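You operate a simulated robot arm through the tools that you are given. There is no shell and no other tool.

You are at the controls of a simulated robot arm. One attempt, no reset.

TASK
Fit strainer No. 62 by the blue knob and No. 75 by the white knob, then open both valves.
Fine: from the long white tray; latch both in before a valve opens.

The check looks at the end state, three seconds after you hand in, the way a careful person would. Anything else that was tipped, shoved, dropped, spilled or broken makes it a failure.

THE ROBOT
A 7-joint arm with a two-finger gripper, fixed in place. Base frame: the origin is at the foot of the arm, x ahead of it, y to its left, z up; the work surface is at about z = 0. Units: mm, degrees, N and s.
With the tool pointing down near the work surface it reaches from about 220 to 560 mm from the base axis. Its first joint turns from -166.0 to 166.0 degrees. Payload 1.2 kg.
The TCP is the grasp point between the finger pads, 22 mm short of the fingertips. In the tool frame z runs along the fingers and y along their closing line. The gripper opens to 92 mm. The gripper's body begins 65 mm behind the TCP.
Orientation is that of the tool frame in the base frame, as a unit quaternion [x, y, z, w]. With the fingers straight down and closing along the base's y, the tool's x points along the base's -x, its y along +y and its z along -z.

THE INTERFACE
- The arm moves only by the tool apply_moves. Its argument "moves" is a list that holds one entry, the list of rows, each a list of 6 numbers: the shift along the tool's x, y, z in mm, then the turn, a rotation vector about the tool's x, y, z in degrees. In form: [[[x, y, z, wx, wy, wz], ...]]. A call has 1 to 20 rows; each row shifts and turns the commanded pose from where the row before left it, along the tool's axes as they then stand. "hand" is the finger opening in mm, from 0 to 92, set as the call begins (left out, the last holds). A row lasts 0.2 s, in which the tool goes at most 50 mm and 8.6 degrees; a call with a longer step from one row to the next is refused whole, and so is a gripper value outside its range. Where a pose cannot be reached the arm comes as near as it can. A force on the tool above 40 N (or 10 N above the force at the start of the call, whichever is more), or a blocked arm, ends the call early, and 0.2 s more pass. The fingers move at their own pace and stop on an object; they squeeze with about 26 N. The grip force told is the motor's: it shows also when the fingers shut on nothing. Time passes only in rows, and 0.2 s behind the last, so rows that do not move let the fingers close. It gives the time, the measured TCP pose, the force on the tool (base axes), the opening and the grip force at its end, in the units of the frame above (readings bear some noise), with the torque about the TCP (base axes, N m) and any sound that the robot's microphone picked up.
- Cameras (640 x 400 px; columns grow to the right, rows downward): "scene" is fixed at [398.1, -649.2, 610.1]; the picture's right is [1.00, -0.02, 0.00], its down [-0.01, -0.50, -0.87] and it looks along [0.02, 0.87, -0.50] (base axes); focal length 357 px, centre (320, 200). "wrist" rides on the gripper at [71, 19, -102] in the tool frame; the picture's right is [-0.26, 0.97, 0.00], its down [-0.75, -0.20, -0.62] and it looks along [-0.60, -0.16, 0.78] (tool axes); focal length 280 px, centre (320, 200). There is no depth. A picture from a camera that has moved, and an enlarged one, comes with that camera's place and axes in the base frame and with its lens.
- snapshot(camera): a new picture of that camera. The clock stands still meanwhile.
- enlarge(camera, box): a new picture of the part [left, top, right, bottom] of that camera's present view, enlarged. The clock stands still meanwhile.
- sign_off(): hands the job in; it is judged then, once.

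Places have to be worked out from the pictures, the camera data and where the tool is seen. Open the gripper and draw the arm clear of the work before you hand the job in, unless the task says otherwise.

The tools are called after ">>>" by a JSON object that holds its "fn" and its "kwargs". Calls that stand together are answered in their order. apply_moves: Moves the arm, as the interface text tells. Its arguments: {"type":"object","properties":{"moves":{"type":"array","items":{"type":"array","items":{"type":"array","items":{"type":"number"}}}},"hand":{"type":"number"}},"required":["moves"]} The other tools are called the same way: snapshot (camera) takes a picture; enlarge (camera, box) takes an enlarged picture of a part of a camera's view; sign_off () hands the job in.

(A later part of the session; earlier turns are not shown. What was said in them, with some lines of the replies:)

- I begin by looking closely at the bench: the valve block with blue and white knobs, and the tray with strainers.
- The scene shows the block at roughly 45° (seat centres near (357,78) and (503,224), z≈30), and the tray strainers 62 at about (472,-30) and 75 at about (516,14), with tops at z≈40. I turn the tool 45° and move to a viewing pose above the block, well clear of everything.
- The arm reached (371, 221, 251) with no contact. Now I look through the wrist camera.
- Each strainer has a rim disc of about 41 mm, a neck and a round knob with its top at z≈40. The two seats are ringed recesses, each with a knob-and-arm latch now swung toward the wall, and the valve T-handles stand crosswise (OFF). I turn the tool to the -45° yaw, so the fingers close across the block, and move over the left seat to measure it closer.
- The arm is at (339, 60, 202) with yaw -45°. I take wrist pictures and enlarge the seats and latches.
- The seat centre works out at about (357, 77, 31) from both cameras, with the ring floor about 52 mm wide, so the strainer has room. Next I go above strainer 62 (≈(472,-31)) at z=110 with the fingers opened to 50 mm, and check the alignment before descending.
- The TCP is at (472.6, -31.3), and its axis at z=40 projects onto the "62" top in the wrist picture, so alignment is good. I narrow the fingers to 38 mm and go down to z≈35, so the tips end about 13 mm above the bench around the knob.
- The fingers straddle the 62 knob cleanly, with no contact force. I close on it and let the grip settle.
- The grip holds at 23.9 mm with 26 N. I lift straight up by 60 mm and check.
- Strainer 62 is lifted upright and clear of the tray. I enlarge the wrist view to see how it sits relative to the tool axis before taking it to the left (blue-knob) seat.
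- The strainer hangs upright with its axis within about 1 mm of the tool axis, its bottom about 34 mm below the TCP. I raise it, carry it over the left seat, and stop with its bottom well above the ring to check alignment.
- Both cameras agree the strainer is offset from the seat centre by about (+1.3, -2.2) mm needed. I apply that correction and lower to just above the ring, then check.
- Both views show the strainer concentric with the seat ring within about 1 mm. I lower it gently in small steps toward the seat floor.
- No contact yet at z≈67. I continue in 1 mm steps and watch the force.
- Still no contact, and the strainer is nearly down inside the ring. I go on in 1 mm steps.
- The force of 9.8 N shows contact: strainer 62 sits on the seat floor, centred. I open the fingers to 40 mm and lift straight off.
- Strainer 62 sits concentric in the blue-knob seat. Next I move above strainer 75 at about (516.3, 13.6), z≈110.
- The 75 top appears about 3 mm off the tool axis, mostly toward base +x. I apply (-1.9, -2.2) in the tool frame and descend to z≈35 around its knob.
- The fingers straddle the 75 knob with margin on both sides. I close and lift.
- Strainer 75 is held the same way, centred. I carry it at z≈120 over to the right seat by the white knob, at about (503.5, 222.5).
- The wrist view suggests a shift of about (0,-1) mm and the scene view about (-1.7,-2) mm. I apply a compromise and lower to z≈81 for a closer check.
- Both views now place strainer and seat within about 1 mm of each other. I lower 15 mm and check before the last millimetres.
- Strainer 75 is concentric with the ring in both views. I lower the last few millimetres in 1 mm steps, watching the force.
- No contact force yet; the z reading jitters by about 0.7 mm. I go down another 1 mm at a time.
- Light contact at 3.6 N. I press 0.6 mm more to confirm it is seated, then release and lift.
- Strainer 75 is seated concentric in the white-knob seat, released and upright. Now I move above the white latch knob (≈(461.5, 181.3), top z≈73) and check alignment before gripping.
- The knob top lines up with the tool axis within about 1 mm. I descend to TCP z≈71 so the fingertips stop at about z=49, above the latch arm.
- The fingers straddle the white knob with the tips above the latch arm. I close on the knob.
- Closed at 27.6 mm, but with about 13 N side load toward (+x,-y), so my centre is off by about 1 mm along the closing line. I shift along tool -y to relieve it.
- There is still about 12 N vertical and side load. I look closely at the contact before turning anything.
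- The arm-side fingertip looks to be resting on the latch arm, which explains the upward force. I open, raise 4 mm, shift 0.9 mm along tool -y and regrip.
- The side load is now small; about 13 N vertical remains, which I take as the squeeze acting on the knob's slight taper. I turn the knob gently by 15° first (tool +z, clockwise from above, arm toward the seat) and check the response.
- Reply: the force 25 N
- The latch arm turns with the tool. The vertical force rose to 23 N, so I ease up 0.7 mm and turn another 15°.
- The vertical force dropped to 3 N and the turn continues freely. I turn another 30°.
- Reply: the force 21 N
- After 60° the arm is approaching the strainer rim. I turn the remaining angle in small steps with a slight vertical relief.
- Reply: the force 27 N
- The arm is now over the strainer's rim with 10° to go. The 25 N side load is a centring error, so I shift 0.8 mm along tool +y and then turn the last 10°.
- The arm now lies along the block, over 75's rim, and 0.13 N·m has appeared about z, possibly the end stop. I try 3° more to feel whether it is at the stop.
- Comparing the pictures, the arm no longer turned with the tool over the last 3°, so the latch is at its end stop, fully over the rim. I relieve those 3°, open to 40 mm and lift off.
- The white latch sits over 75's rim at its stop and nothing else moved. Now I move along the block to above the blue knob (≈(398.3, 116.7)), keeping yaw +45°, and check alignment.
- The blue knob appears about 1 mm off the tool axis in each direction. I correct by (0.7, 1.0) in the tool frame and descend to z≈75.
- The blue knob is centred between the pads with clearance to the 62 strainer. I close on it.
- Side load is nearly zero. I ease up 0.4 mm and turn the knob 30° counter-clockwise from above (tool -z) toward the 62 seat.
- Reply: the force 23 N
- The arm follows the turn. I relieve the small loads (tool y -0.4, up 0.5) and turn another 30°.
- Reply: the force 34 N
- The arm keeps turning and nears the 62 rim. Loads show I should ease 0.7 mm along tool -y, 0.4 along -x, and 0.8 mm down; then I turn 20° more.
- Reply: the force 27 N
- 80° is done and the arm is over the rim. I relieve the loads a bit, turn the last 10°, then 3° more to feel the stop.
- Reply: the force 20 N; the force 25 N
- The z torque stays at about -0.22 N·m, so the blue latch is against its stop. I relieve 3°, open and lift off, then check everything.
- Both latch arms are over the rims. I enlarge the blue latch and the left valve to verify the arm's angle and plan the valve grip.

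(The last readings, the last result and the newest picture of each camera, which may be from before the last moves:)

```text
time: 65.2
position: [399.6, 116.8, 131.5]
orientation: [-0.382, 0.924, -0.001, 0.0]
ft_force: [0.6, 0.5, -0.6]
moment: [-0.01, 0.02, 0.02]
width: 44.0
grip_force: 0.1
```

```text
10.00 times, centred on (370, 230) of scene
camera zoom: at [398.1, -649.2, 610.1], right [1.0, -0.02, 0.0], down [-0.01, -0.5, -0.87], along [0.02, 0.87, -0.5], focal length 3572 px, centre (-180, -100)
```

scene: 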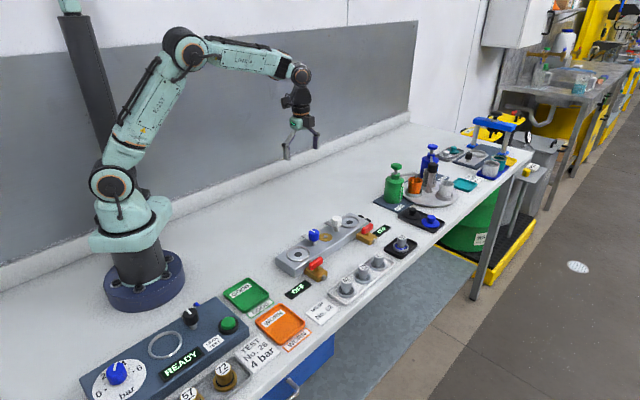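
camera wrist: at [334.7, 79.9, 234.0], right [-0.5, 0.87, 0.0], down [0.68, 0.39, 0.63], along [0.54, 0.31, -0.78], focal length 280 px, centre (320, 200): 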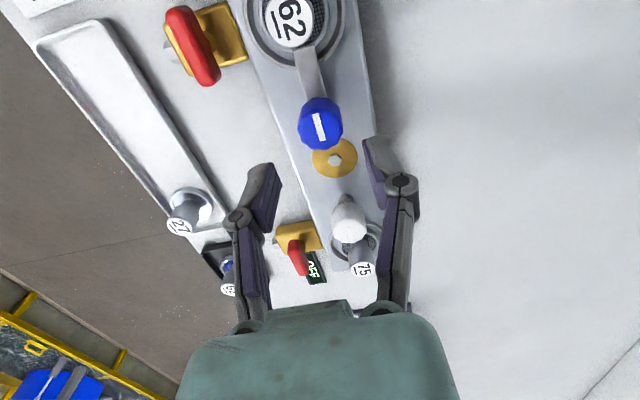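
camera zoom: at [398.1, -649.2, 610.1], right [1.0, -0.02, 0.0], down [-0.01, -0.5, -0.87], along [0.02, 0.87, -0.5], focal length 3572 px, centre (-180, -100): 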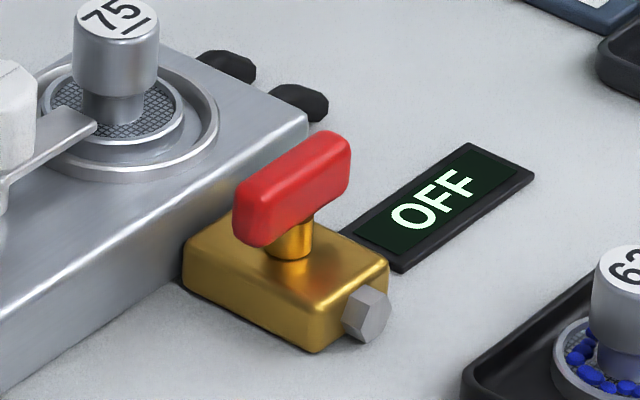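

The blue arm points at the seat centre over 62's rim, at its stop. Both strainers are latched, so the valves can be opened. The left handle is centred near (402.5, 29) with its top at z≈49, lying along the block; I move above it with fingers across it and check.

>>> {"fn": "apply_moves", "kwargs": {"moves": [[[20, -21.4, 0, 0, 0, 0], [20, -21.4, 7, 0, 0, 0], [20.1, -21.3, 14, 0, 0, 0], [0, 0, 0, 0, 0, 0], [0, 0, 0, 0, 0, 0]]], "hand": 32}}

>>> {"fn": "enlarge", "kwargs": {"camera": "wrist", "box": [220, 20, 420, 220]}}

>>> {"fn": "enlarge", "kwargs": {"camera": "scene", "box": [280, 220, 350, 290]}}

```text
time: 66.4
position: [400.4, 28.3, 110.6]
orientation: [-0.383, 0.924, 0.0, 0.0]
ft_force: [0.6, -0.1, 0.0]
moment: [-0.01, -0.02, 0.03]
width: 31.9
grip_force: 0.1
```

```text
2.00 times, centred on (320, 120) of wrist
camera zoom: at [336.7, -8.3, 213.5], right [-0.5, 0.87, 0.0], down [0.68, 0.39, 0.62], along [0.54, 0.31, -0.78], focal length 561 px, centre (320, 360)
```

zoom: 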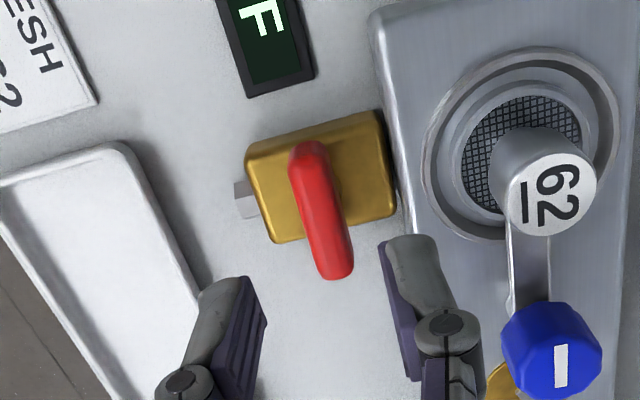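

```text
5.71 times, centred on (315, 255) of scene
camera zoom: at [398.1, -649.2, 610.1], right [1.0, -0.02, 0.0], down [-0.01, -0.5, -0.87], along [0.02, 0.87, -0.5], focal length 2042 px, centre (349, -114)
```

zoom: 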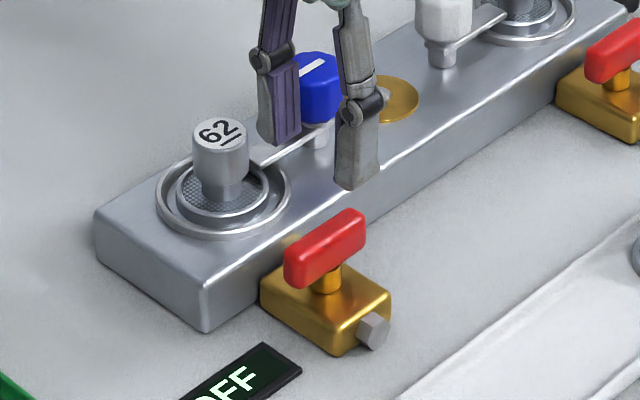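

The handle (about 40 x 12 mm) sits under the tool axis within about 1 mm, and the block's edge is about 31 mm away. I narrow to 28 mm and descend to TCP z≈50, tips above the brass body.

>>> {"fn": "apply_moves", "kwargs": {"moves": [[[0, 0, 15, 0, 0, 0], [0, 0, 15, 0, 0, 0], [0, 0, 12, 0, 0, 0], [0, 0, 8, 0, 0, 0], [0, 0, 5, 0, 0, 0], [0, 0, 5, 0, 0, 0], [0, 0, 0, 0, 0, 0], [0, 0, 0, 0, 0, 0]]], "hand": 28}}

>>> {"fn": "enlarge", "kwargs": {"camera": "wrist", "box": [220, 60, 420, 220]}}

>>> {"fn": "enlarge", "kwargs": {"camera": "scene", "box": [290, 230, 350, 290]}}

```text
time: 68.2
position: [400.3, 30.0, 49.4]
orientation: [-0.383, 0.924, -0.001, 0.0]
ft_force: [1.0, 0.1, 0.1]
moment: [0.01, -0.04, 0.01]
width: 27.7
grip_force: 0.1
```

```text
2.50 times, centred on (320, 140) of wrist
camera zoom: at [336.5, -6.3, 153.0], right [-0.5, 0.87, 0.0], down [0.68, 0.39, 0.62], along [0.54, 0.31, -0.78], focal length 701 px, centre (320, 350)
```

zoom: 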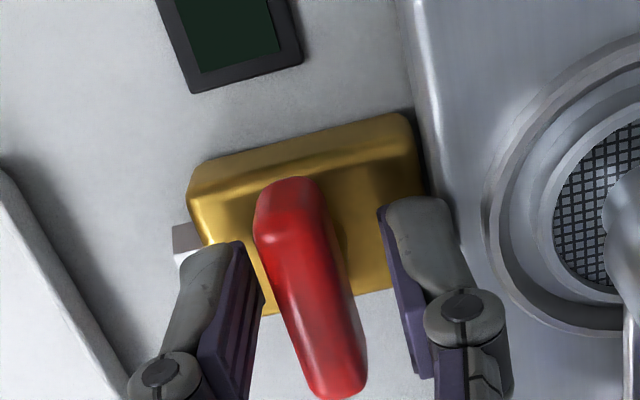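

```text
6.67 times, centred on (320, 260) of scene
camera zoom: at [398.1, -649.2, 610.1], right [1.0, -0.02, 0.0], down [-0.01, -0.5, -0.87], along [0.02, 0.87, -0.5], focal length 2382 px, centre (320, -200)
```

zoom: 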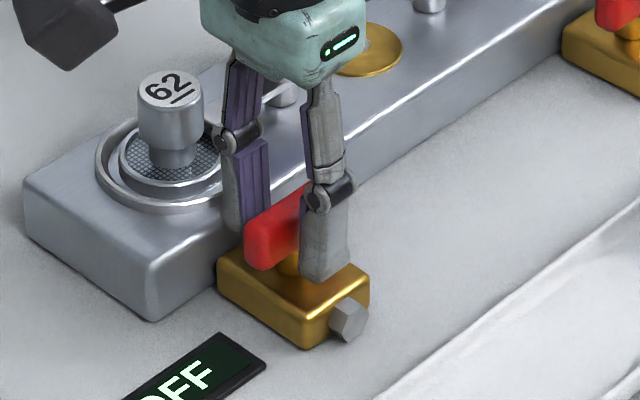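

The handle is about 1.3 mm toward tool -y of the centre; I shift that way and close on it.

>>> {"fn": "apply_moves", "kwargs": {"moves": [[[0, -1.2, 0, 0, 0, 0], [0, 0, 0, 0, 0, 0]]]}}

>>> {"fn": "apply_moves", "kwargs": {"moves": [[[0, 0, 0, 0, 0, 0], [0, 0, 0, 0, 0, 0], [0, 0, 0, 0, 0, 0]]], "hand": 2}}

>>> {"fn": "enlarge", "kwargs": {"camera": "wrist", "box": [220, 60, 420, 220]}}

```text
time: 68.8
position: [401.6, 28.1, 50.1]
orientation: [-0.382, 0.924, 0.0, 0.0]
ft_force: [0.7, -0.1, -0.2]
moment: [0.02, 0.02, 0.02]
width: 28.2
grip_force: 0.1
```

```text
time: 69.6
position: [400.7, 28.0, 48.9]
orientation: [-0.383, 0.924, 0.0, -0.001]
ft_force: [0.5, -3.2, 5.8]
moment: [-0.09, 0.07, 0.0]
width: 12.9
grip_force: 28.5
```

```text
2.50 times, centred on (320, 140) of wrist
camera zoom: at [337.4, -7.7, 153.4], right [-0.5, 0.87, 0.0], down [0.68, 0.39, 0.63], along [0.54, 0.31, -0.78], focal length 701 px, centre (320, 350)
```

zoom: 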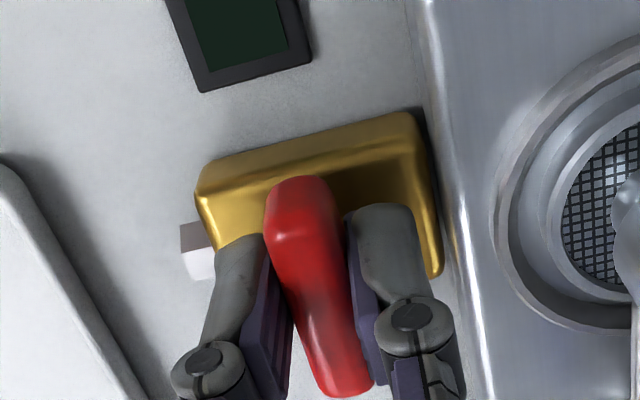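

The handle is gripped at 12.9 mm with small side forces. I test a small 8° turn clockwise from above and watch the torque about z.

>>> {"fn": "apply_moves", "kwargs": {"moves": [[[0, 0, 0, 0, 0, 2], [0, 0, 0, 0, 0, 3], [0, 0, 0, 0, 0, 3], [0, 0, 0, 0, 0, 0]]]}}

>>> {"fn": "enlarge", "kwargs": {"camera": "wrist", "box": [220, 60, 420, 220]}}

```text
time: 70.6
position: [401.3, 27.5, 49.5]
orientation: [-0.318, 0.948, 0.001, 0.002]
ft_force: [-1.2, 1.4, 11.3]
moment: [0.05, 0.01, 0.57]
width: 15.0
grip_force: 27.9
```

```text
2.50 times, centred on (320, 140) of wrist
camera zoom: at [333.1, 1.6, 153.0], right [-0.37, 0.93, 0.0], down [0.72, 0.29, 0.63], along [0.58, 0.23, -0.78], focal length 701 px, centre (320, 350)
```

zoom: 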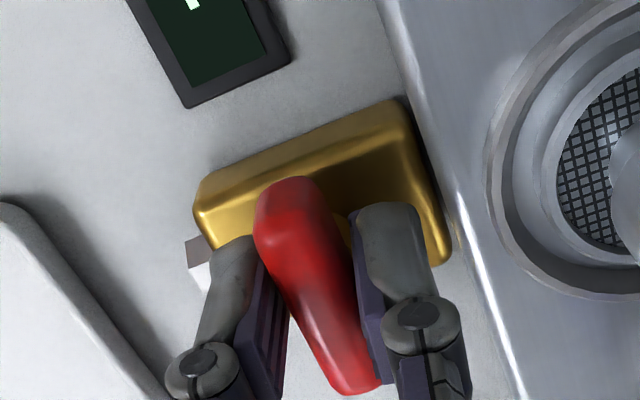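

The handle resisted (0.57 N·m, pads pried to 15 mm), so clockwise is the closed stop. I return and test counter-clockwise.

>>> {"fn": "apply_moves", "kwargs": {"moves": [[[0, 0, 0, 0, 0, -3], [0, 0, 0, 0, 0, -3], [0, 0, 0, 0, 0, -2], [0, 0, 0, 0, 0, 0]]]}}

>>> {"fn": "apply_moves", "kwargs": {"moves": [[[0, 0, 0, 0, 0, -3], [0, 0, 0, 0, 0, -4], [0, 0, 0, 0, 0, -4], [0, 0, 0, 0, 0, -4], [0, 0, 0, 0, 0, 0]]]}}

>>> {"fn": "enlarge", "kwargs": {"camera": "wrist", "box": [220, 60, 420, 220]}}

```text
time: 71.6
position: [401.0, 28.8, 48.9]
orientation: [-0.383, 0.924, 0.001, 0.0]
ft_force: [0.5, 3.0, 3.7]
moment: [-0.23, 0.26, 0.02]
width: 12.8
grip_force: 28.4
```

```text
time: 72.8
position: [401.3, 28.5, 48.9]
orientation: [-0.5, 0.866, 0.001, 0.0]
ft_force: [0.9, 2.0, 2.9]
moment: [0.03, -0.05, -0.01]
width: 12.9
grip_force: 27.9
```

```text
2.50 times, centred on (320, 140) of wrist
camera zoom: at [349.8, -23.6, 152.9], right [-0.71, 0.71, 0.0], down [0.55, 0.55, 0.63], along [0.44, 0.44, -0.78], focal length 701 px, centre (320, 350)
```

zoom: 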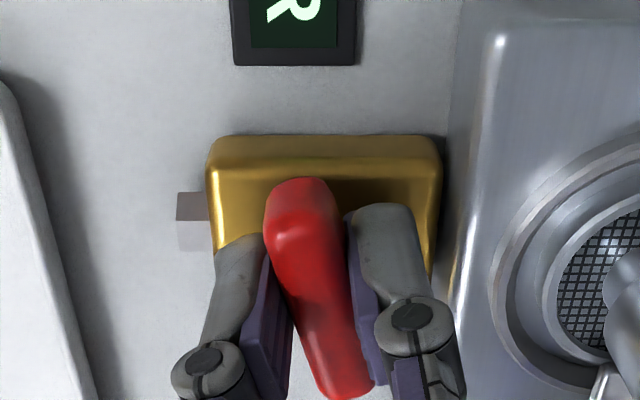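

Counter-clockwise the handle turns freely, and the display has changed. I read the display before going on.

>>> {"fn": "enlarge", "kwargs": {"camera": "scene", "box": [275, 250, 345, 310]}}

>>> {"fn": "enlarge", "kwargs": {"camera": "scene", "box": [340, 200, 400, 250]}}

>>> {"fn": "snapshot", "kwargs": {"camera": "scene"}}

```text
6.67 times, centred on (310, 280) of scene
camera zoom: at [398.1, -649.2, 610.1], right [1.0, -0.02, 0.0], down [-0.01, -0.5, -0.87], along [0.02, 0.87, -0.5], focal length 2382 px, centre (387, -333)
```

zoom: 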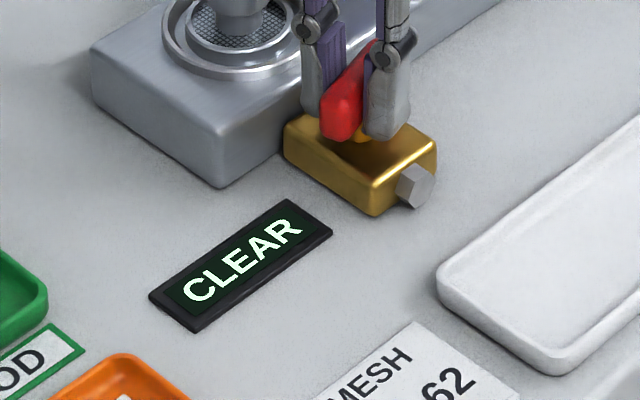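

```text
8.00 times, centred on (370, 225) of scene
camera zoom: at [398.1, -649.2, 610.1], right [1.0, -0.02, 0.0], down [-0.01, -0.5, -0.87], along [0.02, 0.87, -0.5], focal length 2858 px, centre (-80, 0)
```

zoom: 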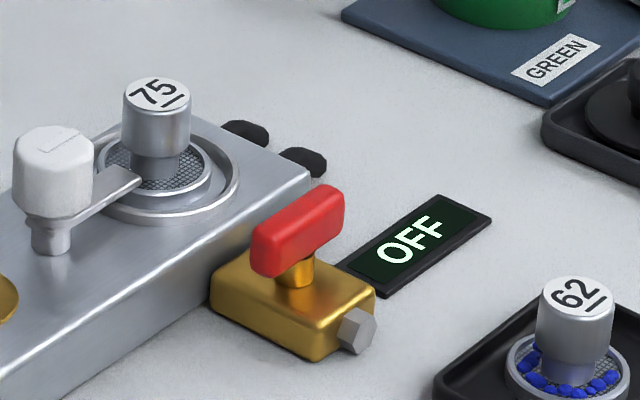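

```text
taken
```

scene: 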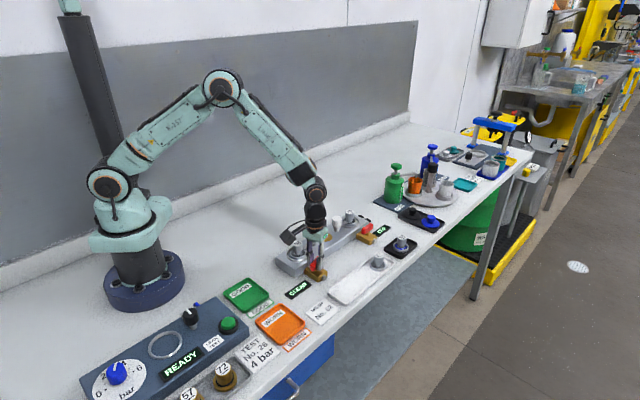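

The display reads "CLEAR", the good flow state. I continue turning counter-clockwise, 40° more, watching forces.

>>> {"fn": "apply_moves", "kwargs": {"moves": [[[0, 0, 0, 0, 0, -5], [0, 0, 0, 0, 0, -5], [0, 0, 0, 0, 0, -5], [0, 0, 0, 0, 0, -5], [0, 0, 0, 0, 0, -5], [0, 0, 0, 0, 0, -5], [0, 0, 0, 0, 0, -5], [0, 0, 0, 0, 0, -5], [0, 0, 0, 0, 0, 0]]]}}

>>> {"fn": "enlarge", "kwargs": {"camera": "scene", "box": [275, 220, 365, 310]}}

```text
time: 74.8
position: [405.2, 27.0, 49.3]
orientation: [0.766, -0.643, 0.003, -0.002]
ft_force: [30.9, -0.9, -20.2]
moment: [-0.05, -0.58, -0.09]
width: 12.9
grip_force: 27.6
```

```text
4.44 times, centred on (320, 265) of scene
camera zoom: at [398.1, -649.2, 610.1], right [1.0, -0.02, 0.0], down [-0.01, -0.5, -0.87], along [0.02, 0.87, -0.5], focal length 1588 px, centre (320, -89)
```

zoom: 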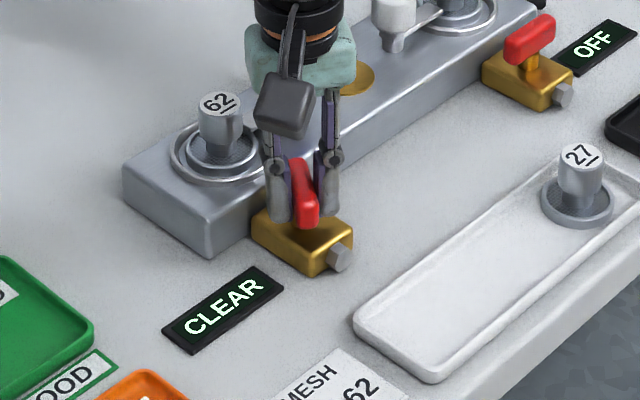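

Handle is at about 55° and still turning, but an offset load has built up (31 N in +x, -20 N in z). I relieve it (tool y -1.1, z +0.7) and turn 20° more.

>>> {"fn": "apply_moves", "kwargs": {"moves": [[[0, -1.1, 0.7, 0, 0, 0], [0, 0, 0, 0, 0, -4], [0, 0, 0, 0, 0, -4], [0, 0, 0, 0, 0, -4], [0, 0, 0, 0, 0, -4], [0, 0, 0, 0, 0, -4], [0, 0, 0, 0, 0, 0]]]}}

```text
time: 76.4
position: [404.1, 28.3, 49.0]
orientation: [0.866, -0.5, 0.002, -0.003]
ft_force: [18.1, -0.3, 24.2]
moment: [-0.01, -0.43, -0.04]
width: 12.9
grip_force: 28.4
```

75° done. I relieve the remaining load (tool y -0.6, up 0.8) and turn the last 15°.

>>> {"fn": "apply_moves", "kwargs": {"moves": [[[0, -0.6, -0.8, 0, 0, 0], [0, 0, 0, 0, 0, -4], [0, 0, 0, 0, 0, -4], [0, 0, 0, 0, 0, -4], [0, 0, 0, 0, 0, -3], [0, 0, 0, 0, 0, 0]]]}}

>>> {"fn": "enlarge", "kwargs": {"camera": "scene", "box": [275, 230, 355, 310]}}

>>> {"fn": "enlarge", "kwargs": {"camera": "wrist", "box": [220, 60, 420, 220]}}

```text
time: 77.8
position: [406.5, 27.7, 48.2]
orientation: [0.924, -0.382, 0.002, -0.002]
ft_force: [27.5, -0.3, -12.2]
moment: [-0.24, -0.69, -0.06]
width: 12.8
grip_force: 28.1
```

```text
5.00 times, centred on (315, 270) of scene
camera zoom: at [398.1, -649.2, 610.1], right [1.0, -0.02, 0.0], down [-0.01, -0.5, -0.87], along [0.02, 0.87, -0.5], focal length 1786 px, centre (345, -150)
```

zoom: 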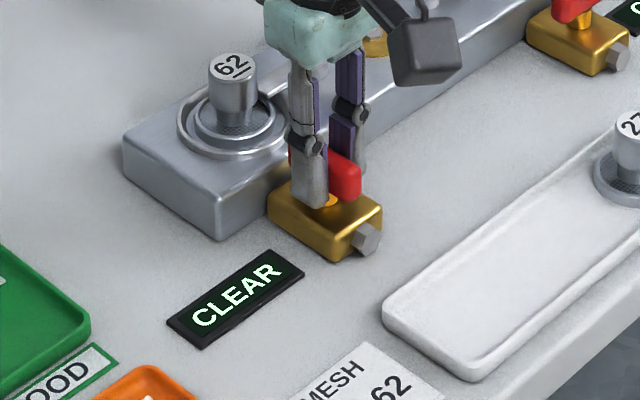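

```text
2.50 times, centred on (320, 140) of wrist
camera zoom: at [441.3, -35.0, 152.9], right [-0.87, -0.5, -0.01], down [-0.39, 0.68, 0.62], along [-0.31, 0.54, -0.78], focal length 701 px, centre (320, 350)
```

zoom: 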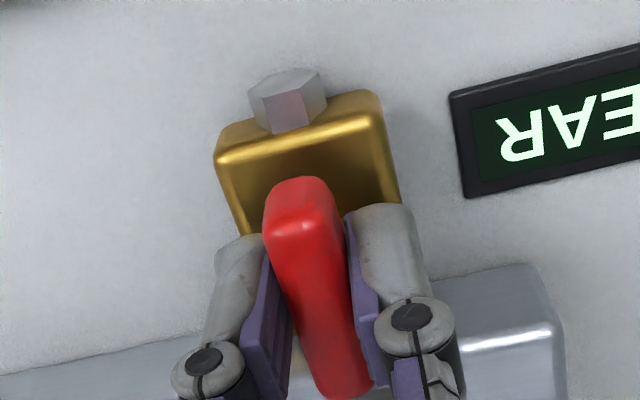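

The handle is now aligned with the pipe, display still CLEAR. I relieve the load and try 4° more to feel for the open stop.

>>> {"fn": "apply_moves", "kwargs": {"moves": [[[0.7, -0.7, 0.4, 0, 0, 0], [0, 0, 0, 0, 0, -2], [0, 0, 0, 0, 0, -2], [0, 0, 0, 0, 0, 0]]]}}

```text
time: 78.8
position: [404.8, 28.0, 48.6]
orientation: [0.937, -0.35, 0.002, -0.002]
ft_force: [22.8, 9.0, -8.9]
moment: [0.13, -0.47, -0.54]
width: 13.8
grip_force: 27.6
```

The torque jumped to -0.54 N·m: the left valve is at its fully open stop. I relieve 4°, release and lift clear.

>>> {"fn": "apply_moves", "kwargs": {"moves": [[[0, 0, 0, 0, 0, 2], [0, 0, 0, 0, 0, 2], [0, 0, 0, 0, 0, 0]]]}}

>>> {"fn": "apply_moves", "kwargs": {"moves": [[[0, 0, 0, 0, 0, 0], [0, 0, 0, 0, 0, 0], [0, 0, -10, 0, 0, 0], [0, 0, -20, 0, 0, 0], [0, 0, -30, 0, 0, 0], [0, 0, -20, 0, 0, 0], [0, 0, 0, 0, 0, 0]]], "hand": 30}}

>>> {"fn": "enlarge", "kwargs": {"camera": "scene", "box": [265, 200, 405, 310]}}

```text
time: 79.6
position: [405.8, 28.8, 50.1]
orientation: [0.924, -0.382, 0.001, -0.002]
ft_force: [13.7, 11.5, 7.3]
moment: [0.13, -0.48, -0.1]
width: 12.9
grip_force: 27.6
```

```text
time: 81.2
position: [404.0, 29.2, 129.6]
orientation: [0.924, -0.383, 0.0, 0.0]
ft_force: [0.1, 0.3, 0.7]
moment: [0.03, -0.02, 0.0]
width: 30.1
grip_force: 0.1
```

```text
3.64 times, centred on (335, 255) of scene
camera zoom: at [398.1, -649.2, 610.1], right [1.0, -0.02, 0.0], down [-0.01, -0.5, -0.87], along [0.02, 0.87, -0.5], focal length 1299 px, centre (266, 0)
```

zoom: 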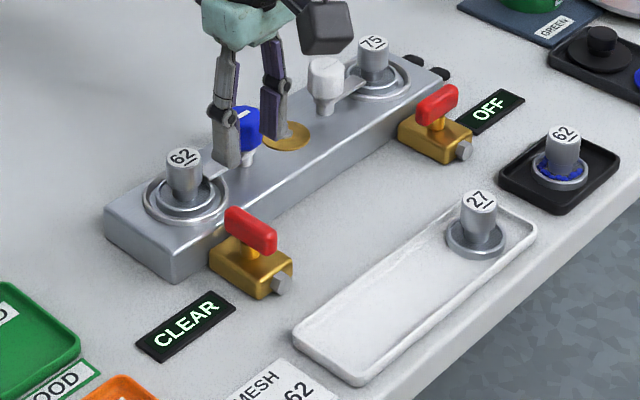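

The left valve is open, its handle aligned, display CLEAR. For the right valve (handle centre ≈(549,175), near the edge of reach) I turn back to yaw -45° and move along the bench to about (538,166,130) to test reach.

>>> {"fn": "apply_moves", "kwargs": {"moves": [[[0, 0, 0, 0, 0, 7.5], [0, 0, 0, 0, 0, 7.5], [0, 0, 0, 0, 0, 7.5], [0, 0, 0, 0, 0, 7.5], [0, 0, 0, 0, 0, 7.5], [0, 0, 0, 0, 0, 7.5], [0, 0, 0, 0, 0, 7.5], [0, 0, 0, 0, 0, 7.5], [0, 0, 0, 0, 0, 7.5], [0, 0, 0, 0, 0, 7.5], [0, 0, 0, 0, 0, 7.5], [0, 0, 0, 0, 0, 7.5], [-38.5, 0.4, 0, 0, 0, 0], [-38.5, 0.4, 0, 0, 0, 0], [-38.5, 0.4, 0, 0, 0, 0], [-38.5, 0.4, 0, 0, 0, 0], [-36, 0.4, 0, 0, 0, 0], [0, 0, 0, 0, 0, 0], [0, 0, 0, 0, 0, 0]]]}}

>>> {"fn": "snapshot", "kwargs": {"camera": "scene"}}

>>> {"fn": "enlarge", "kwargs": {"camera": "wrist", "box": [220, 20, 420, 220]}}

```text
time: 85.2
position: [536.4, 165.4, 129.2]
orientation: [-0.383, 0.924, 0.0, 0.0]
ft_force: [0.8, 0.0, -0.1]
moment: [-0.01, -0.01, -0.01]
width: 30.1
grip_force: 0.1
```

```text
taken
```

scene: 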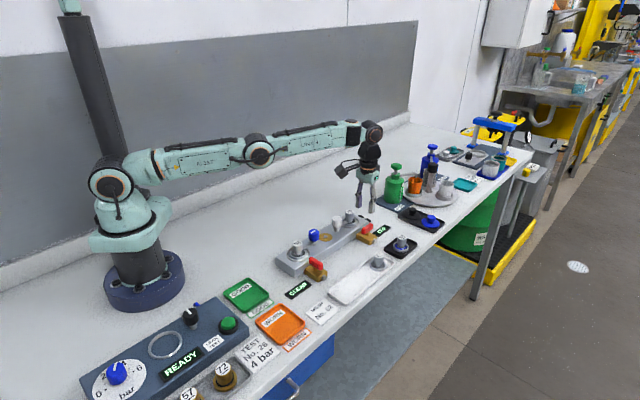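

```text
2.00 times, centred on (320, 120) of wrist
camera zoom: at [473.1, 129.1, 232.6], right [-0.5, 0.87, 0.0], down [0.68, 0.39, 0.62], along [0.54, 0.31, -0.78], focal length 561 px, centre (320, 360)
```

zoom: 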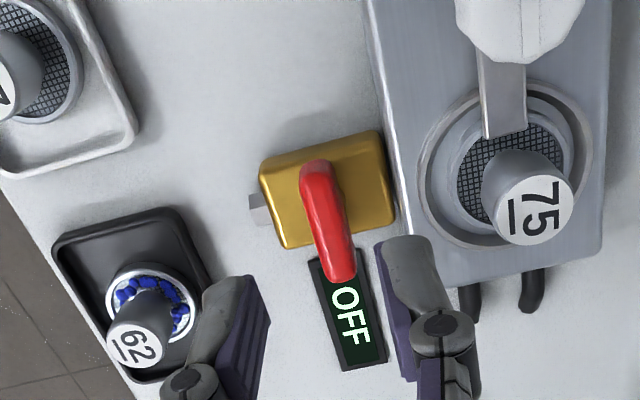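

The handle centre works out at about (546, 174.5), about 573 mm from the base axis. I lower to z≈85 first (lower should give more reach) and then extend toward it, reading how close the arm gets.

>>> {"fn": "apply_moves", "kwargs": {"moves": [[[0, 0, 22, 0, 0, 0], [0, 0, 22, 0, 0, 0], [-6.7, -0.2, 0, 0, 0, 0], [-6.7, -0.2, 0, 0, 0, 0], [0, 0, 0, 0, 0, 0], [0, 0, 0, 0, 0, 0]]]}}

>>> {"fn": "enlarge", "kwargs": {"camera": "wrist", "box": [220, 20, 420, 220]}}

>>> {"fn": "enlarge", "kwargs": {"camera": "scene", "box": [340, 170, 410, 250]}}

```text
time: 86.6
position: [538.3, 164.7, 83.9]
orientation: [-0.383, 0.924, 0.0, 0.0]
ft_force: [0.1, -0.6, 0.3]
moment: [-0.02, -0.02, -0.01]
width: 29.9
grip_force: 0.1
out of reach, approached as far as the arm can: row 3, 4
```

```text
2.00 times, centred on (320, 120) of wrist
camera zoom: at [473.9, 128.9, 188.2], right [-0.5, 0.87, 0.0], down [0.68, 0.39, 0.63], along [0.54, 0.31, -0.78], focal length 561 px, centre (320, 360)
```

zoom: 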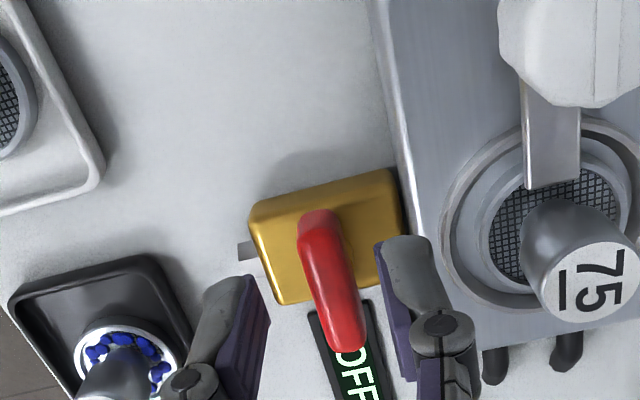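

```text
5.00 times, centred on (375, 210) of scene
camera zoom: at [398.1, -649.2, 610.1], right [1.0, -0.02, 0.0], down [-0.01, -0.5, -0.87], along [0.02, 0.87, -0.5], focal length 1786 px, centre (45, 150)
```

zoom: 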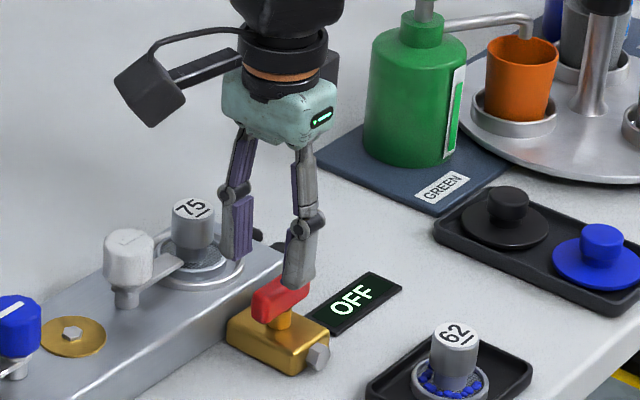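

Straight down, the arm stops at about r=563 mm, and the handle centre is at about (544.5, 173.5), r≈571. I tilt the tool 7° so the fingers lean outward (about the TCP), which should give the missing reach; the tips are still well above the handle.

>>> {"fn": "apply_moves", "kwargs": {"moves": [[[0, 0, 0, 1.6, -3.1, 0], [0, 0, 0, 1.6, -3.1, 0], [0, 0, 0, 0, 0, 0], [0, 0, 0, 0, 0, 0]]]}}

>>> {"fn": "enlarge", "kwargs": {"camera": "wrist", "box": [220, 20, 420, 220]}}

>>> {"fn": "enlarge", "kwargs": {"camera": "scene", "box": [340, 170, 410, 250]}}

```text
time: 87.6
position: [538.3, 164.4, 84.7]
orientation: [-0.382, 0.922, -0.006, 0.061]
ft_force: [0.3, 0.4, 0.8]
moment: [0.02, -0.01, 0.01]
width: 30.0
grip_force: 0.2
```

```text
2.00 times, centred on (320, 120) of wrist
camera zoom: at [462.5, 124.7, 178.6], right [-0.5, 0.87, -0.03], down [0.6, 0.36, 0.71], along [0.63, 0.34, -0.7], focal length 561 px, centre (320, 360)
```

zoom: 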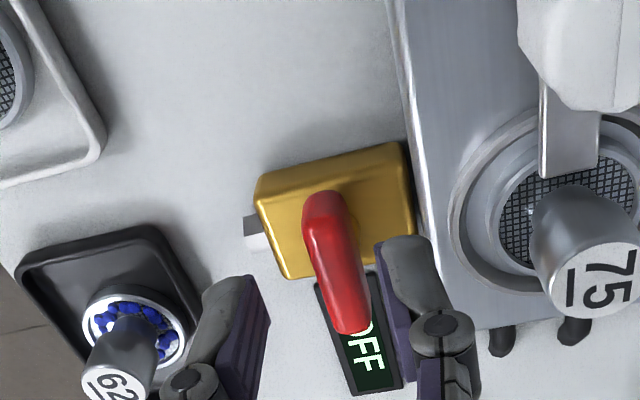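

```text
5.00 times, centred on (375, 210) of scene
camera zoom: at [398.1, -649.2, 610.1], right [1.0, -0.02, 0.0], down [-0.01, -0.5, -0.87], along [0.02, 0.87, -0.5], focal length 1786 px, centre (45, 150)
```

zoom: 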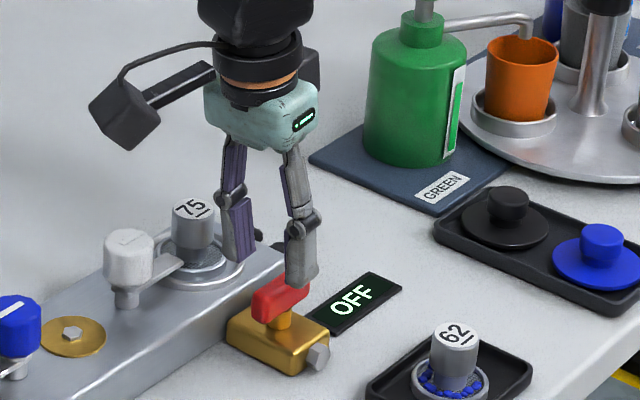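

The tilt took and the TCP held at (538, 165, 85). I now shift out horizontally by (9.2, 9.8) mm toward the handle axis, using the tilted tool axes.

>>> {"fn": "apply_moves", "kwargs": {"moves": [[[-6.7, 0.25, 0.7, 0, 0, 0], [-6.7, 0.25, 0.7, 0, 0, 0], [0, 0, 0, 0, 0, 0], [0, 0, 0, 0, 0, 0]]]}}

>>> {"fn": "enlarge", "kwargs": {"camera": "wrist", "box": [220, 20, 420, 220]}}

>>> {"fn": "enlarge", "kwargs": {"camera": "scene", "box": [340, 190, 400, 250]}}

```text
time: 88.6
position: [547.2, 174.0, 84.0]
orientation: [-0.381, 0.922, -0.005, 0.061]
ft_force: [-0.2, -0.2, 0.1]
moment: [-0.02, 0.0, 0.04]
width: 30.0
grip_force: 0.0
```

```text
2.00 times, centred on (320, 120) of wrist
camera zoom: at [471.9, 134.6, 179.0], right [-0.5, 0.87, -0.03], down [0.6, 0.36, 0.71], along [0.63, 0.34, -0.7], focal length 561 px, centre (320, 360)
```

zoom: 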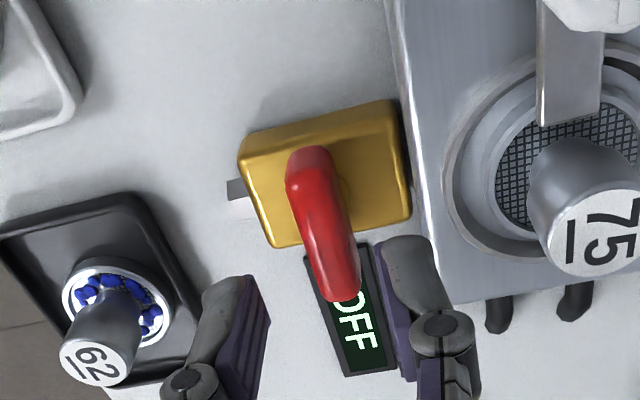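

```text
6.67 times, centred on (370, 220) of scene
camera zoom: at [398.1, -649.2, 610.1], right [1.0, -0.02, 0.0], down [-0.01, -0.5, -0.87], along [0.02, 0.87, -0.5], focal length 2382 px, centre (-13, 67)
```

zoom: 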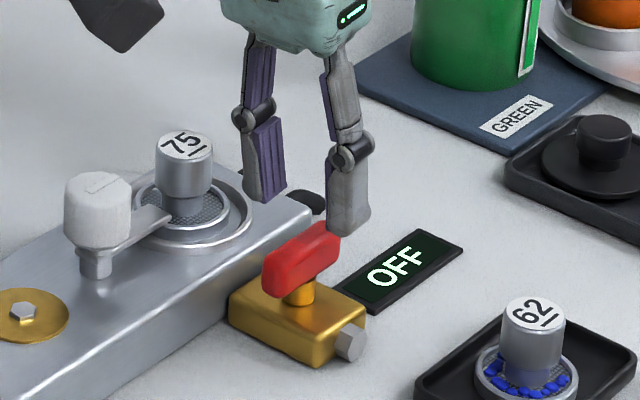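

The arm now reaches (547, 174, 84) with the tilt. I lower straight down by 34 mm (in base z) with the fingers at 28 mm.

>>> {"fn": "apply_moves", "kwargs": {"moves": [[[1.1, 0.6, 10, 0, 0, 0], [1.1, 0.6, 10, 0, 0, 0], [0.8, 0.4, 7, 0, 0, 0], [0.7, 0.4, 6.7, 0, 0, 0], [0, 0, 0, 0, 0, 0], [0, 0, 0, 0, 0, 0]]], "hand": 28}}

>>> {"fn": "enlarge", "kwargs": {"camera": "wrist", "box": [220, 60, 420, 220]}}

>>> {"fn": "enlarge", "kwargs": {"camera": "scene", "box": [340, 190, 400, 250]}}

```text
time: 90.0
position: [546.2, 175.2, 50.7]
orientation: [-0.382, 0.922, -0.005, 0.06]
ft_force: [-0.3, -1.1, 2.1]
moment: [0.0, 0.06, 0.0]
width: 27.7
grip_force: 0.0
```

```text
2.50 times, centred on (320, 140) of wrist
camera zoom: at [470.8, 135.0, 144.1], right [-0.5, 0.87, -0.03], down [0.6, 0.36, 0.71], along [0.63, 0.34, -0.7], focal length 701 px, centre (320, 350)
```

zoom: 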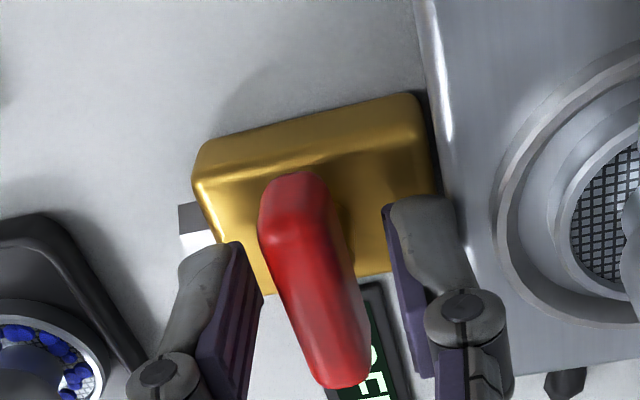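

```text
6.67 times, centred on (370, 220) of scene
camera zoom: at [398.1, -649.2, 610.1], right [1.0, -0.02, 0.0], down [-0.01, -0.5, -0.87], along [0.02, 0.87, -0.5], focal length 2382 px, centre (-13, 67)
```

zoom: 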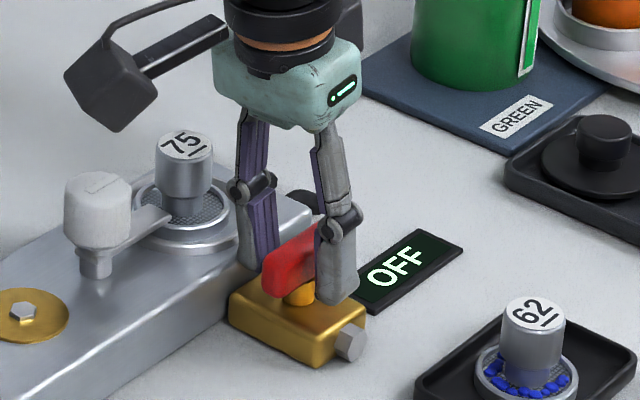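

The handle sits between the pads, about 0.7 mm toward tool -y, and my best estimate of the stem axis is about 2 mm farther out. I shift (-2.0, -0.8) in the tool frame, then close on the handle.

>>> {"fn": "apply_moves", "kwargs": {"moves": [[[-2.0, -0.8, 0.5, 0, 0, 0], [0, 0, 0, 0, 0, 0], [0, 0, 0, 0, 0, 0]]]}}

>>> {"fn": "apply_moves", "kwargs": {"moves": [[[0, 0, 0, 0, 0, 0], [0, 0, 0, 0, 0, 0], [0, 0, 0, 0, 0, 0]]], "hand": 2}}

>>> {"fn": "enlarge", "kwargs": {"camera": "wrist", "box": [220, 60, 420, 220]}}

```text
time: 90.8
position: [548.9, 176.3, 49.7]
orientation: [-0.383, 0.922, -0.005, 0.061]
ft_force: [0.0, 0.5, 0.3]
moment: [-0.01, -0.02, -0.06]
width: 27.9
grip_force: 0.0
```

```text
time: 91.6
position: [547.5, 176.6, 48.9]
orientation: [-0.382, 0.922, -0.005, 0.06]
ft_force: [-8.2, 0.2, 6.3]
moment: [0.35, 0.45, 0.02]
width: 13.5
grip_force: 28.3
```

```text
2.50 times, centred on (320, 140) of wrist
camera zoom: at [472.6, 136.0, 143.8], right [-0.5, 0.87, -0.02], down [0.6, 0.36, 0.71], along [0.63, 0.34, -0.7], focal length 701 px, centre (320, 350)
```

zoom: 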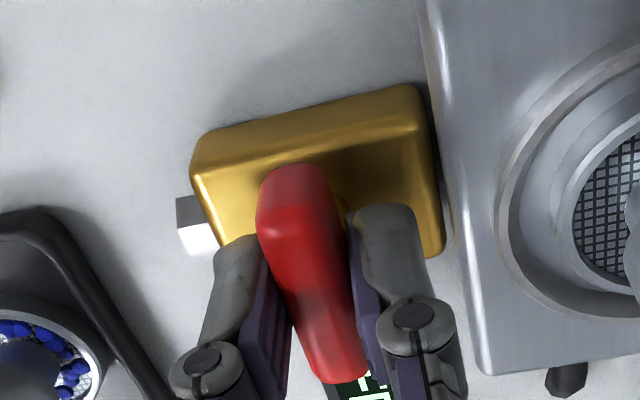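

The handle is gripped at 13.5 mm. I turn counter-clockwise 15° about the tool axis and check.

>>> {"fn": "apply_moves", "kwargs": {"moves": [[[0, 0, 0, 0, 0, -4], [0, 0, 0, 0, 0, -4], [0, 0, 0, 0, 0, -4], [0, 0, 0, 0, 0, -3], [0, 0, 0, 0, 0, 0]]]}}

>>> {"fn": "enlarge", "kwargs": {"camera": "scene", "box": [335, 190, 405, 250]}}

```text
time: 92.8
position: [548.5, 176.3, 50.0]
orientation: [-0.501, 0.863, -0.014, 0.06]
ft_force: [-11.2, 8.0, 5.9]
moment: [0.57, 0.42, 0.0]
width: 14.1
grip_force: 27.9
```

```text
6.67 times, centred on (370, 220) of scene
camera zoom: at [398.1, -649.2, 610.1], right [1.0, -0.02, 0.0], down [-0.01, -0.5, -0.87], along [0.02, 0.87, -0.5], focal length 2382 px, centre (-13, 67)
```

zoom: 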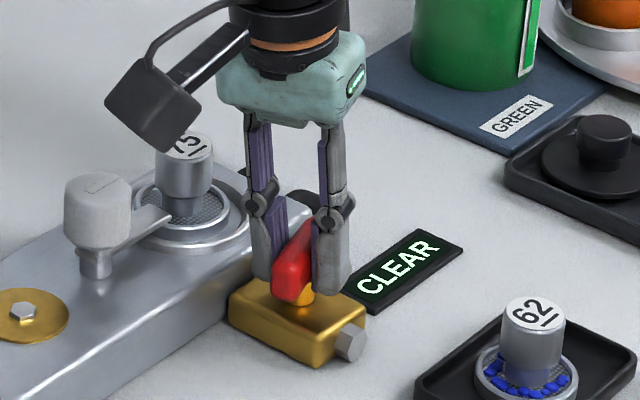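

The right display now also reads CLEAR, and the handle is turning. I relieve 0.5 mm along tool +y and turn 30° more.

>>> {"fn": "apply_moves", "kwargs": {"moves": [[[0, 0.5, -0.2, 0, 0, 0], [0, 0, 0, 0, 0, -5], [0, 0, 0, 0, 0, -5], [0, 0, 0, 0, 0, -5], [0, 0, 0, 0, 0, -5], [0, 0, 0, 0, 0, -5], [0, 0, 0, 0, 0, -5], [0, 0, 0, 0, 0, 0]]]}}

```text
time: 94.6
position: [547.3, 174.1, 50.5]
orientation: [-0.705, 0.706, -0.028, 0.053]
ft_force: [-6.6, -0.4, 0.3]
moment: [0.47, 0.56, 0.03]
width: 14.4
grip_force: 27.7
```

Loads are low at yaw -90°. I turn another 25°.

>>> {"fn": "apply_moves", "kwargs": {"moves": [[[0, 0, 0, 0, 0, -5], [0, 0, 0, 0, 0, -5], [0, 0, 0, 0, 0, -5], [0, 0, 0, 0, 0, -5], [0, 0, 0, 0, 0, -5], [0, 0, 0, 0, 0, 0]]]}}

>>> {"fn": "enlarge", "kwargs": {"camera": "scene", "box": [335, 190, 405, 250]}}

```text
time: 96.0
position: [548.6, 174.2, 49.8]
orientation: [0.842, -0.536, 0.04, -0.046]
ft_force: [-8.6, -2.6, -0.8]
moment: [0.35, 0.79, 0.06]
width: 15.1
grip_force: 27.9
```

```text
6.67 times, centred on (370, 220) of scene
camera zoom: at [398.1, -649.2, 610.1], right [1.0, -0.02, 0.0], down [-0.01, -0.5, -0.87], along [0.02, 0.87, -0.5], focal length 2382 px, centre (-13, 67)
```

zoom: 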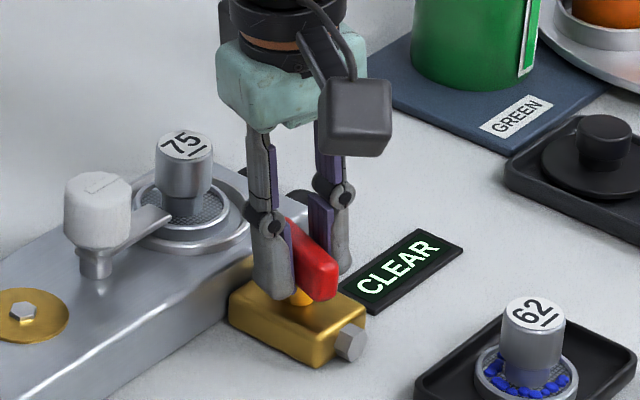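

70° done with low side loads. I turn the remaining 20°.

>>> {"fn": "apply_moves", "kwargs": {"moves": [[[0, 0, 0, 0, 0, -5], [0, 0, 0, 0, 0, -5], [0, 0, 0, 0, 0, -5], [0, 0, 0, 0, 0, -5], [0, 0, 0, 0, 0, 0]]]}}

>>> {"fn": "enlarge", "kwargs": {"camera": "scene", "box": [335, 190, 405, 250]}}

>>> {"fn": "enlarge", "kwargs": {"camera": "wrist", "box": [220, 60, 420, 220]}}

```text
time: 97.2
position: [548.2, 174.4, 49.7]
orientation: [0.922, -0.382, 0.046, -0.039]
ft_force: [-2.1, -3.3, 0.1]
moment: [-0.24, 0.55, -0.11]
width: 14.4
grip_force: 28.1
```

```text
6.67 times, centred on (370, 220) of scene
camera zoom: at [398.1, -649.2, 610.1], right [1.0, -0.02, 0.0], down [-0.01, -0.5, -0.87], along [0.02, 0.87, -0.5], focal length 2382 px, centre (-13, 67)
```

zoom: 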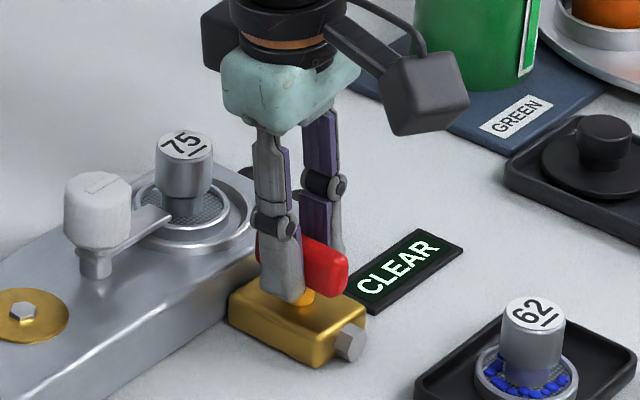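

```text
2.50 times, centred on (320, 140) of wrist
camera zoom: at [572.6, 108.1, 155.4], right [-0.86, -0.5, -0.12], down [-0.46, 0.65, 0.6], along [-0.22, 0.57, -0.79], focal length 701 px, centre (320, 350)
```

zoom: 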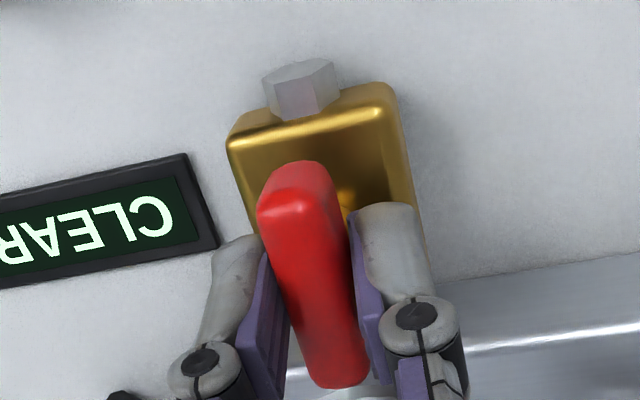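

The handle is nearly aligned with the pipe. I turn 4° more to reach the open stop as with the left valve.

>>> {"fn": "apply_moves", "kwargs": {"moves": [[[0, 0, 0, 0, 0, -2], [0, 0, 0, 0, 0, -2], [0, 0, 0, 0, 0, 0]]]}}

```text
time: 98.0
position: [549.2, 174.4, 51.3]
orientation: [0.935, -0.349, 0.047, -0.037]
ft_force: [3.1, -0.4, -3.1]
moment: [-0.22, 0.37, -0.55]
width: 15.0
grip_force: 28.1
```

The torque of -0.55 N·m shows the right valve is at its open stop too. I relieve 4°, open the fingers and withdraw along the finger direction.

>>> {"fn": "apply_moves", "kwargs": {"moves": [[[0, 0, 0, 0, 0, 2], [0, 0, 0, 0, 0, 2], [0, 0, 0, 0, 0, 0]]]}}

>>> {"fn": "apply_moves", "kwargs": {"moves": [[[0, 0, 0, 0, 0, 0], [0, 0, 0, 0, 0, 0], [0, 0, -10, 0, 0, 0], [0, 0, -20, 0, 0, 0], [0, 0, -30, 0, 0, 0], [0, 0, -30, 0, 0, 0], [0, 0, 0, 0, 0, 0]]], "hand": 30}}

>>> {"fn": "enlarge", "kwargs": {"camera": "scene", "box": [265, 190, 425, 310]}}

```text
time: 98.8
position: [548.1, 175.2, 50.4]
orientation: [0.922, -0.382, 0.047, -0.039]
ft_force: [6.1, -1.2, -2.7]
moment: [-0.6, 0.11, -0.02]
width: 14.2
grip_force: 28.0
```

```text
time: 100.4
position: [535.7, 172.6, 141.4]
orientation: [0.922, -0.383, 0.046, -0.039]
ft_force: [0.4, -0.2, -0.1]
moment: [-0.02, 0.02, 0.02]
width: 30.2
grip_force: 0.0
```

```text
3.33 times, centred on (345, 250) of scene
camera zoom: at [398.1, -649.2, 610.1], right [1.0, -0.02, 0.0], down [-0.01, -0.5, -0.87], along [0.02, 0.87, -0.5], focal length 1191 px, centre (237, 33)
```

zoom: 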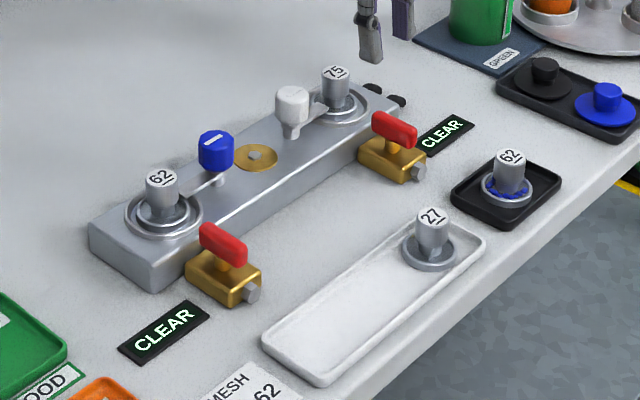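

Both displays read CLEAR, both latches hold and both handles are aligned. I draw the arm up and back toward the base, clear of the work, and open the gripper.

>>> {"fn": "apply_moves", "kwargs": {"moves": [[[0, 0, -30, 0, 0, 0], [-9.7, 30, -18.9, 0, 0, 0], [-9.7, 30, -18.9, 0, 0, 0], [-9.7, 30, -18.9, 0, 0, 0], [-9.7, 30, -18.9, 0, 0, 0], [0, 0, -40, 0, 0, 0], [0, 0, -40, 0, 0, 0], [0, 0, 0, 0, 0, 7.5], [0, 0, 0, 0, 0, 7.5], [0, 0, 0, 0, 0, 7.5], [0, 0, 0, 0, 0, 7.5], [0, 0, 0, 0, 0, 7.5], [0, 0, 0, 0, 0, 7.5], [0, 0, 0, 0, 0, 7.5], [0, 0, 0, 0, 0, 7.5], [0, 0, 0, 0, 0, 7.5], [0, 0, 0, 0, 0, 7.5], [0, 0, 0, 0, 0, 0]]]}}

>>> {"fn": "apply_moves", "kwargs": {"moves": [[[0, 0, 0, 0, 0, 0], [0, 0, 0, 0, 0, 0], [0, 0, 0, 0, 0, 0], [0, 0, 0, 0, 0, 0]]], "hand": 80}}

>>> {"fn": "snapshot", "kwargs": {"camera": "scene"}}

>>> {"fn": "enlarge", "kwargs": {"camera": "scene", "box": [270, 190, 400, 300]}}

>>> {"fn": "snapshot", "kwargs": {"camera": "wrist"}}

```text
time: 104.2
position: [405.2, 107.5, 308.9]
orientation: [-0.498, 0.865, -0.013, 0.06]
ft_force: [-0.7, -0.2, -1.3]
moment: [-0.03, -0.03, -0.03]
width: 29.9
grip_force: 0.1
```

```text
time: 105.2
position: [405.3, 108.5, 308.1]
orientation: [-0.498, 0.865, -0.012, 0.06]
ft_force: [0.7, 0.2, -0.3]
moment: [0.02, -0.03, 0.0]
width: 80.0
grip_force: 0.1
```

```text
taken
```

scene: 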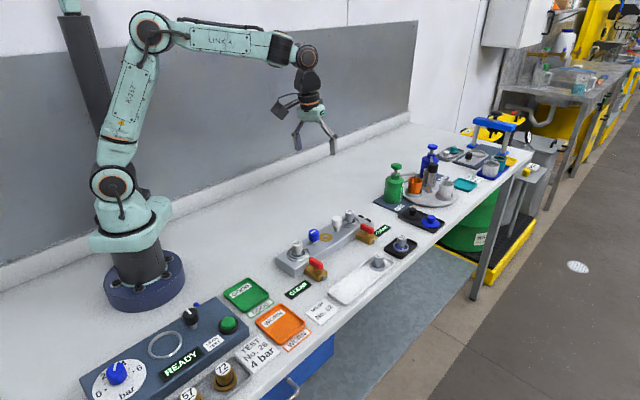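

```text
3.64 times, centred on (335, 245) of scene
camera zoom: at [398.1, -649.2, 610.1], right [1.0, -0.02, 0.0], down [-0.01, -0.5, -0.87], along [0.02, 0.87, -0.5], focal length 1299 px, centre (266, 36)
```

zoom: 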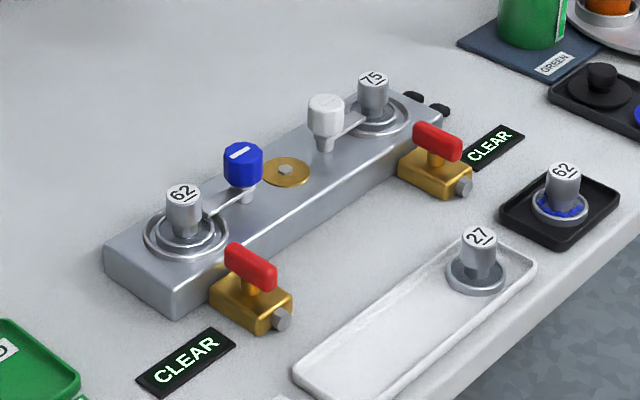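

```text
taken
camera wrist: at [341.5, 52.9, 403.5], right [-0.7, 0.71, -0.06], down [0.48, 0.53, 0.7], along [0.53, 0.47, -0.71], focal length 280 px, centre (320, 200)
```

wrist: 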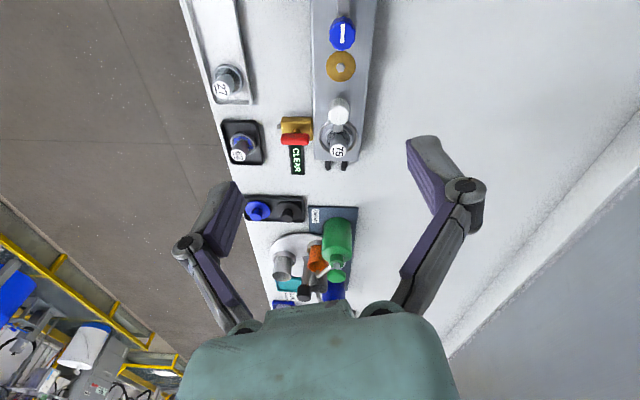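

Strainer 62 is latched by the blue knob and 75 by the white knob. Both valves are at their open stops and both displays read CLEAR. Number 27 and everything else are where they were, and the arm is clear with the gripper open, so I hand the job in.

>>> {"fn": "sign_off", "kwargs": {}}

```text
The job is handed in.
```

The job is handed in. Strainer No. 62 is fitted by the blue knob and No. 75 by the white knob, both taken from the long white tray.

- **Latches:** I turned both latches to their end stops, with the arms over the strainer rims, before touching either valve.
- **Valves:** Both handles are turned counter-clockwise to their open stops, and both displays changed from OFF to CLEAR.
- **Right valve:** It was just beyond the arm's straight-down reach, so I tilted the tool 7° to turn it.
- **Everything else:** The last pictures show no other items moved, including No. 27 still in the tray. The gripper is open and the arm is drawn clear.

I don't have the result of the final check.
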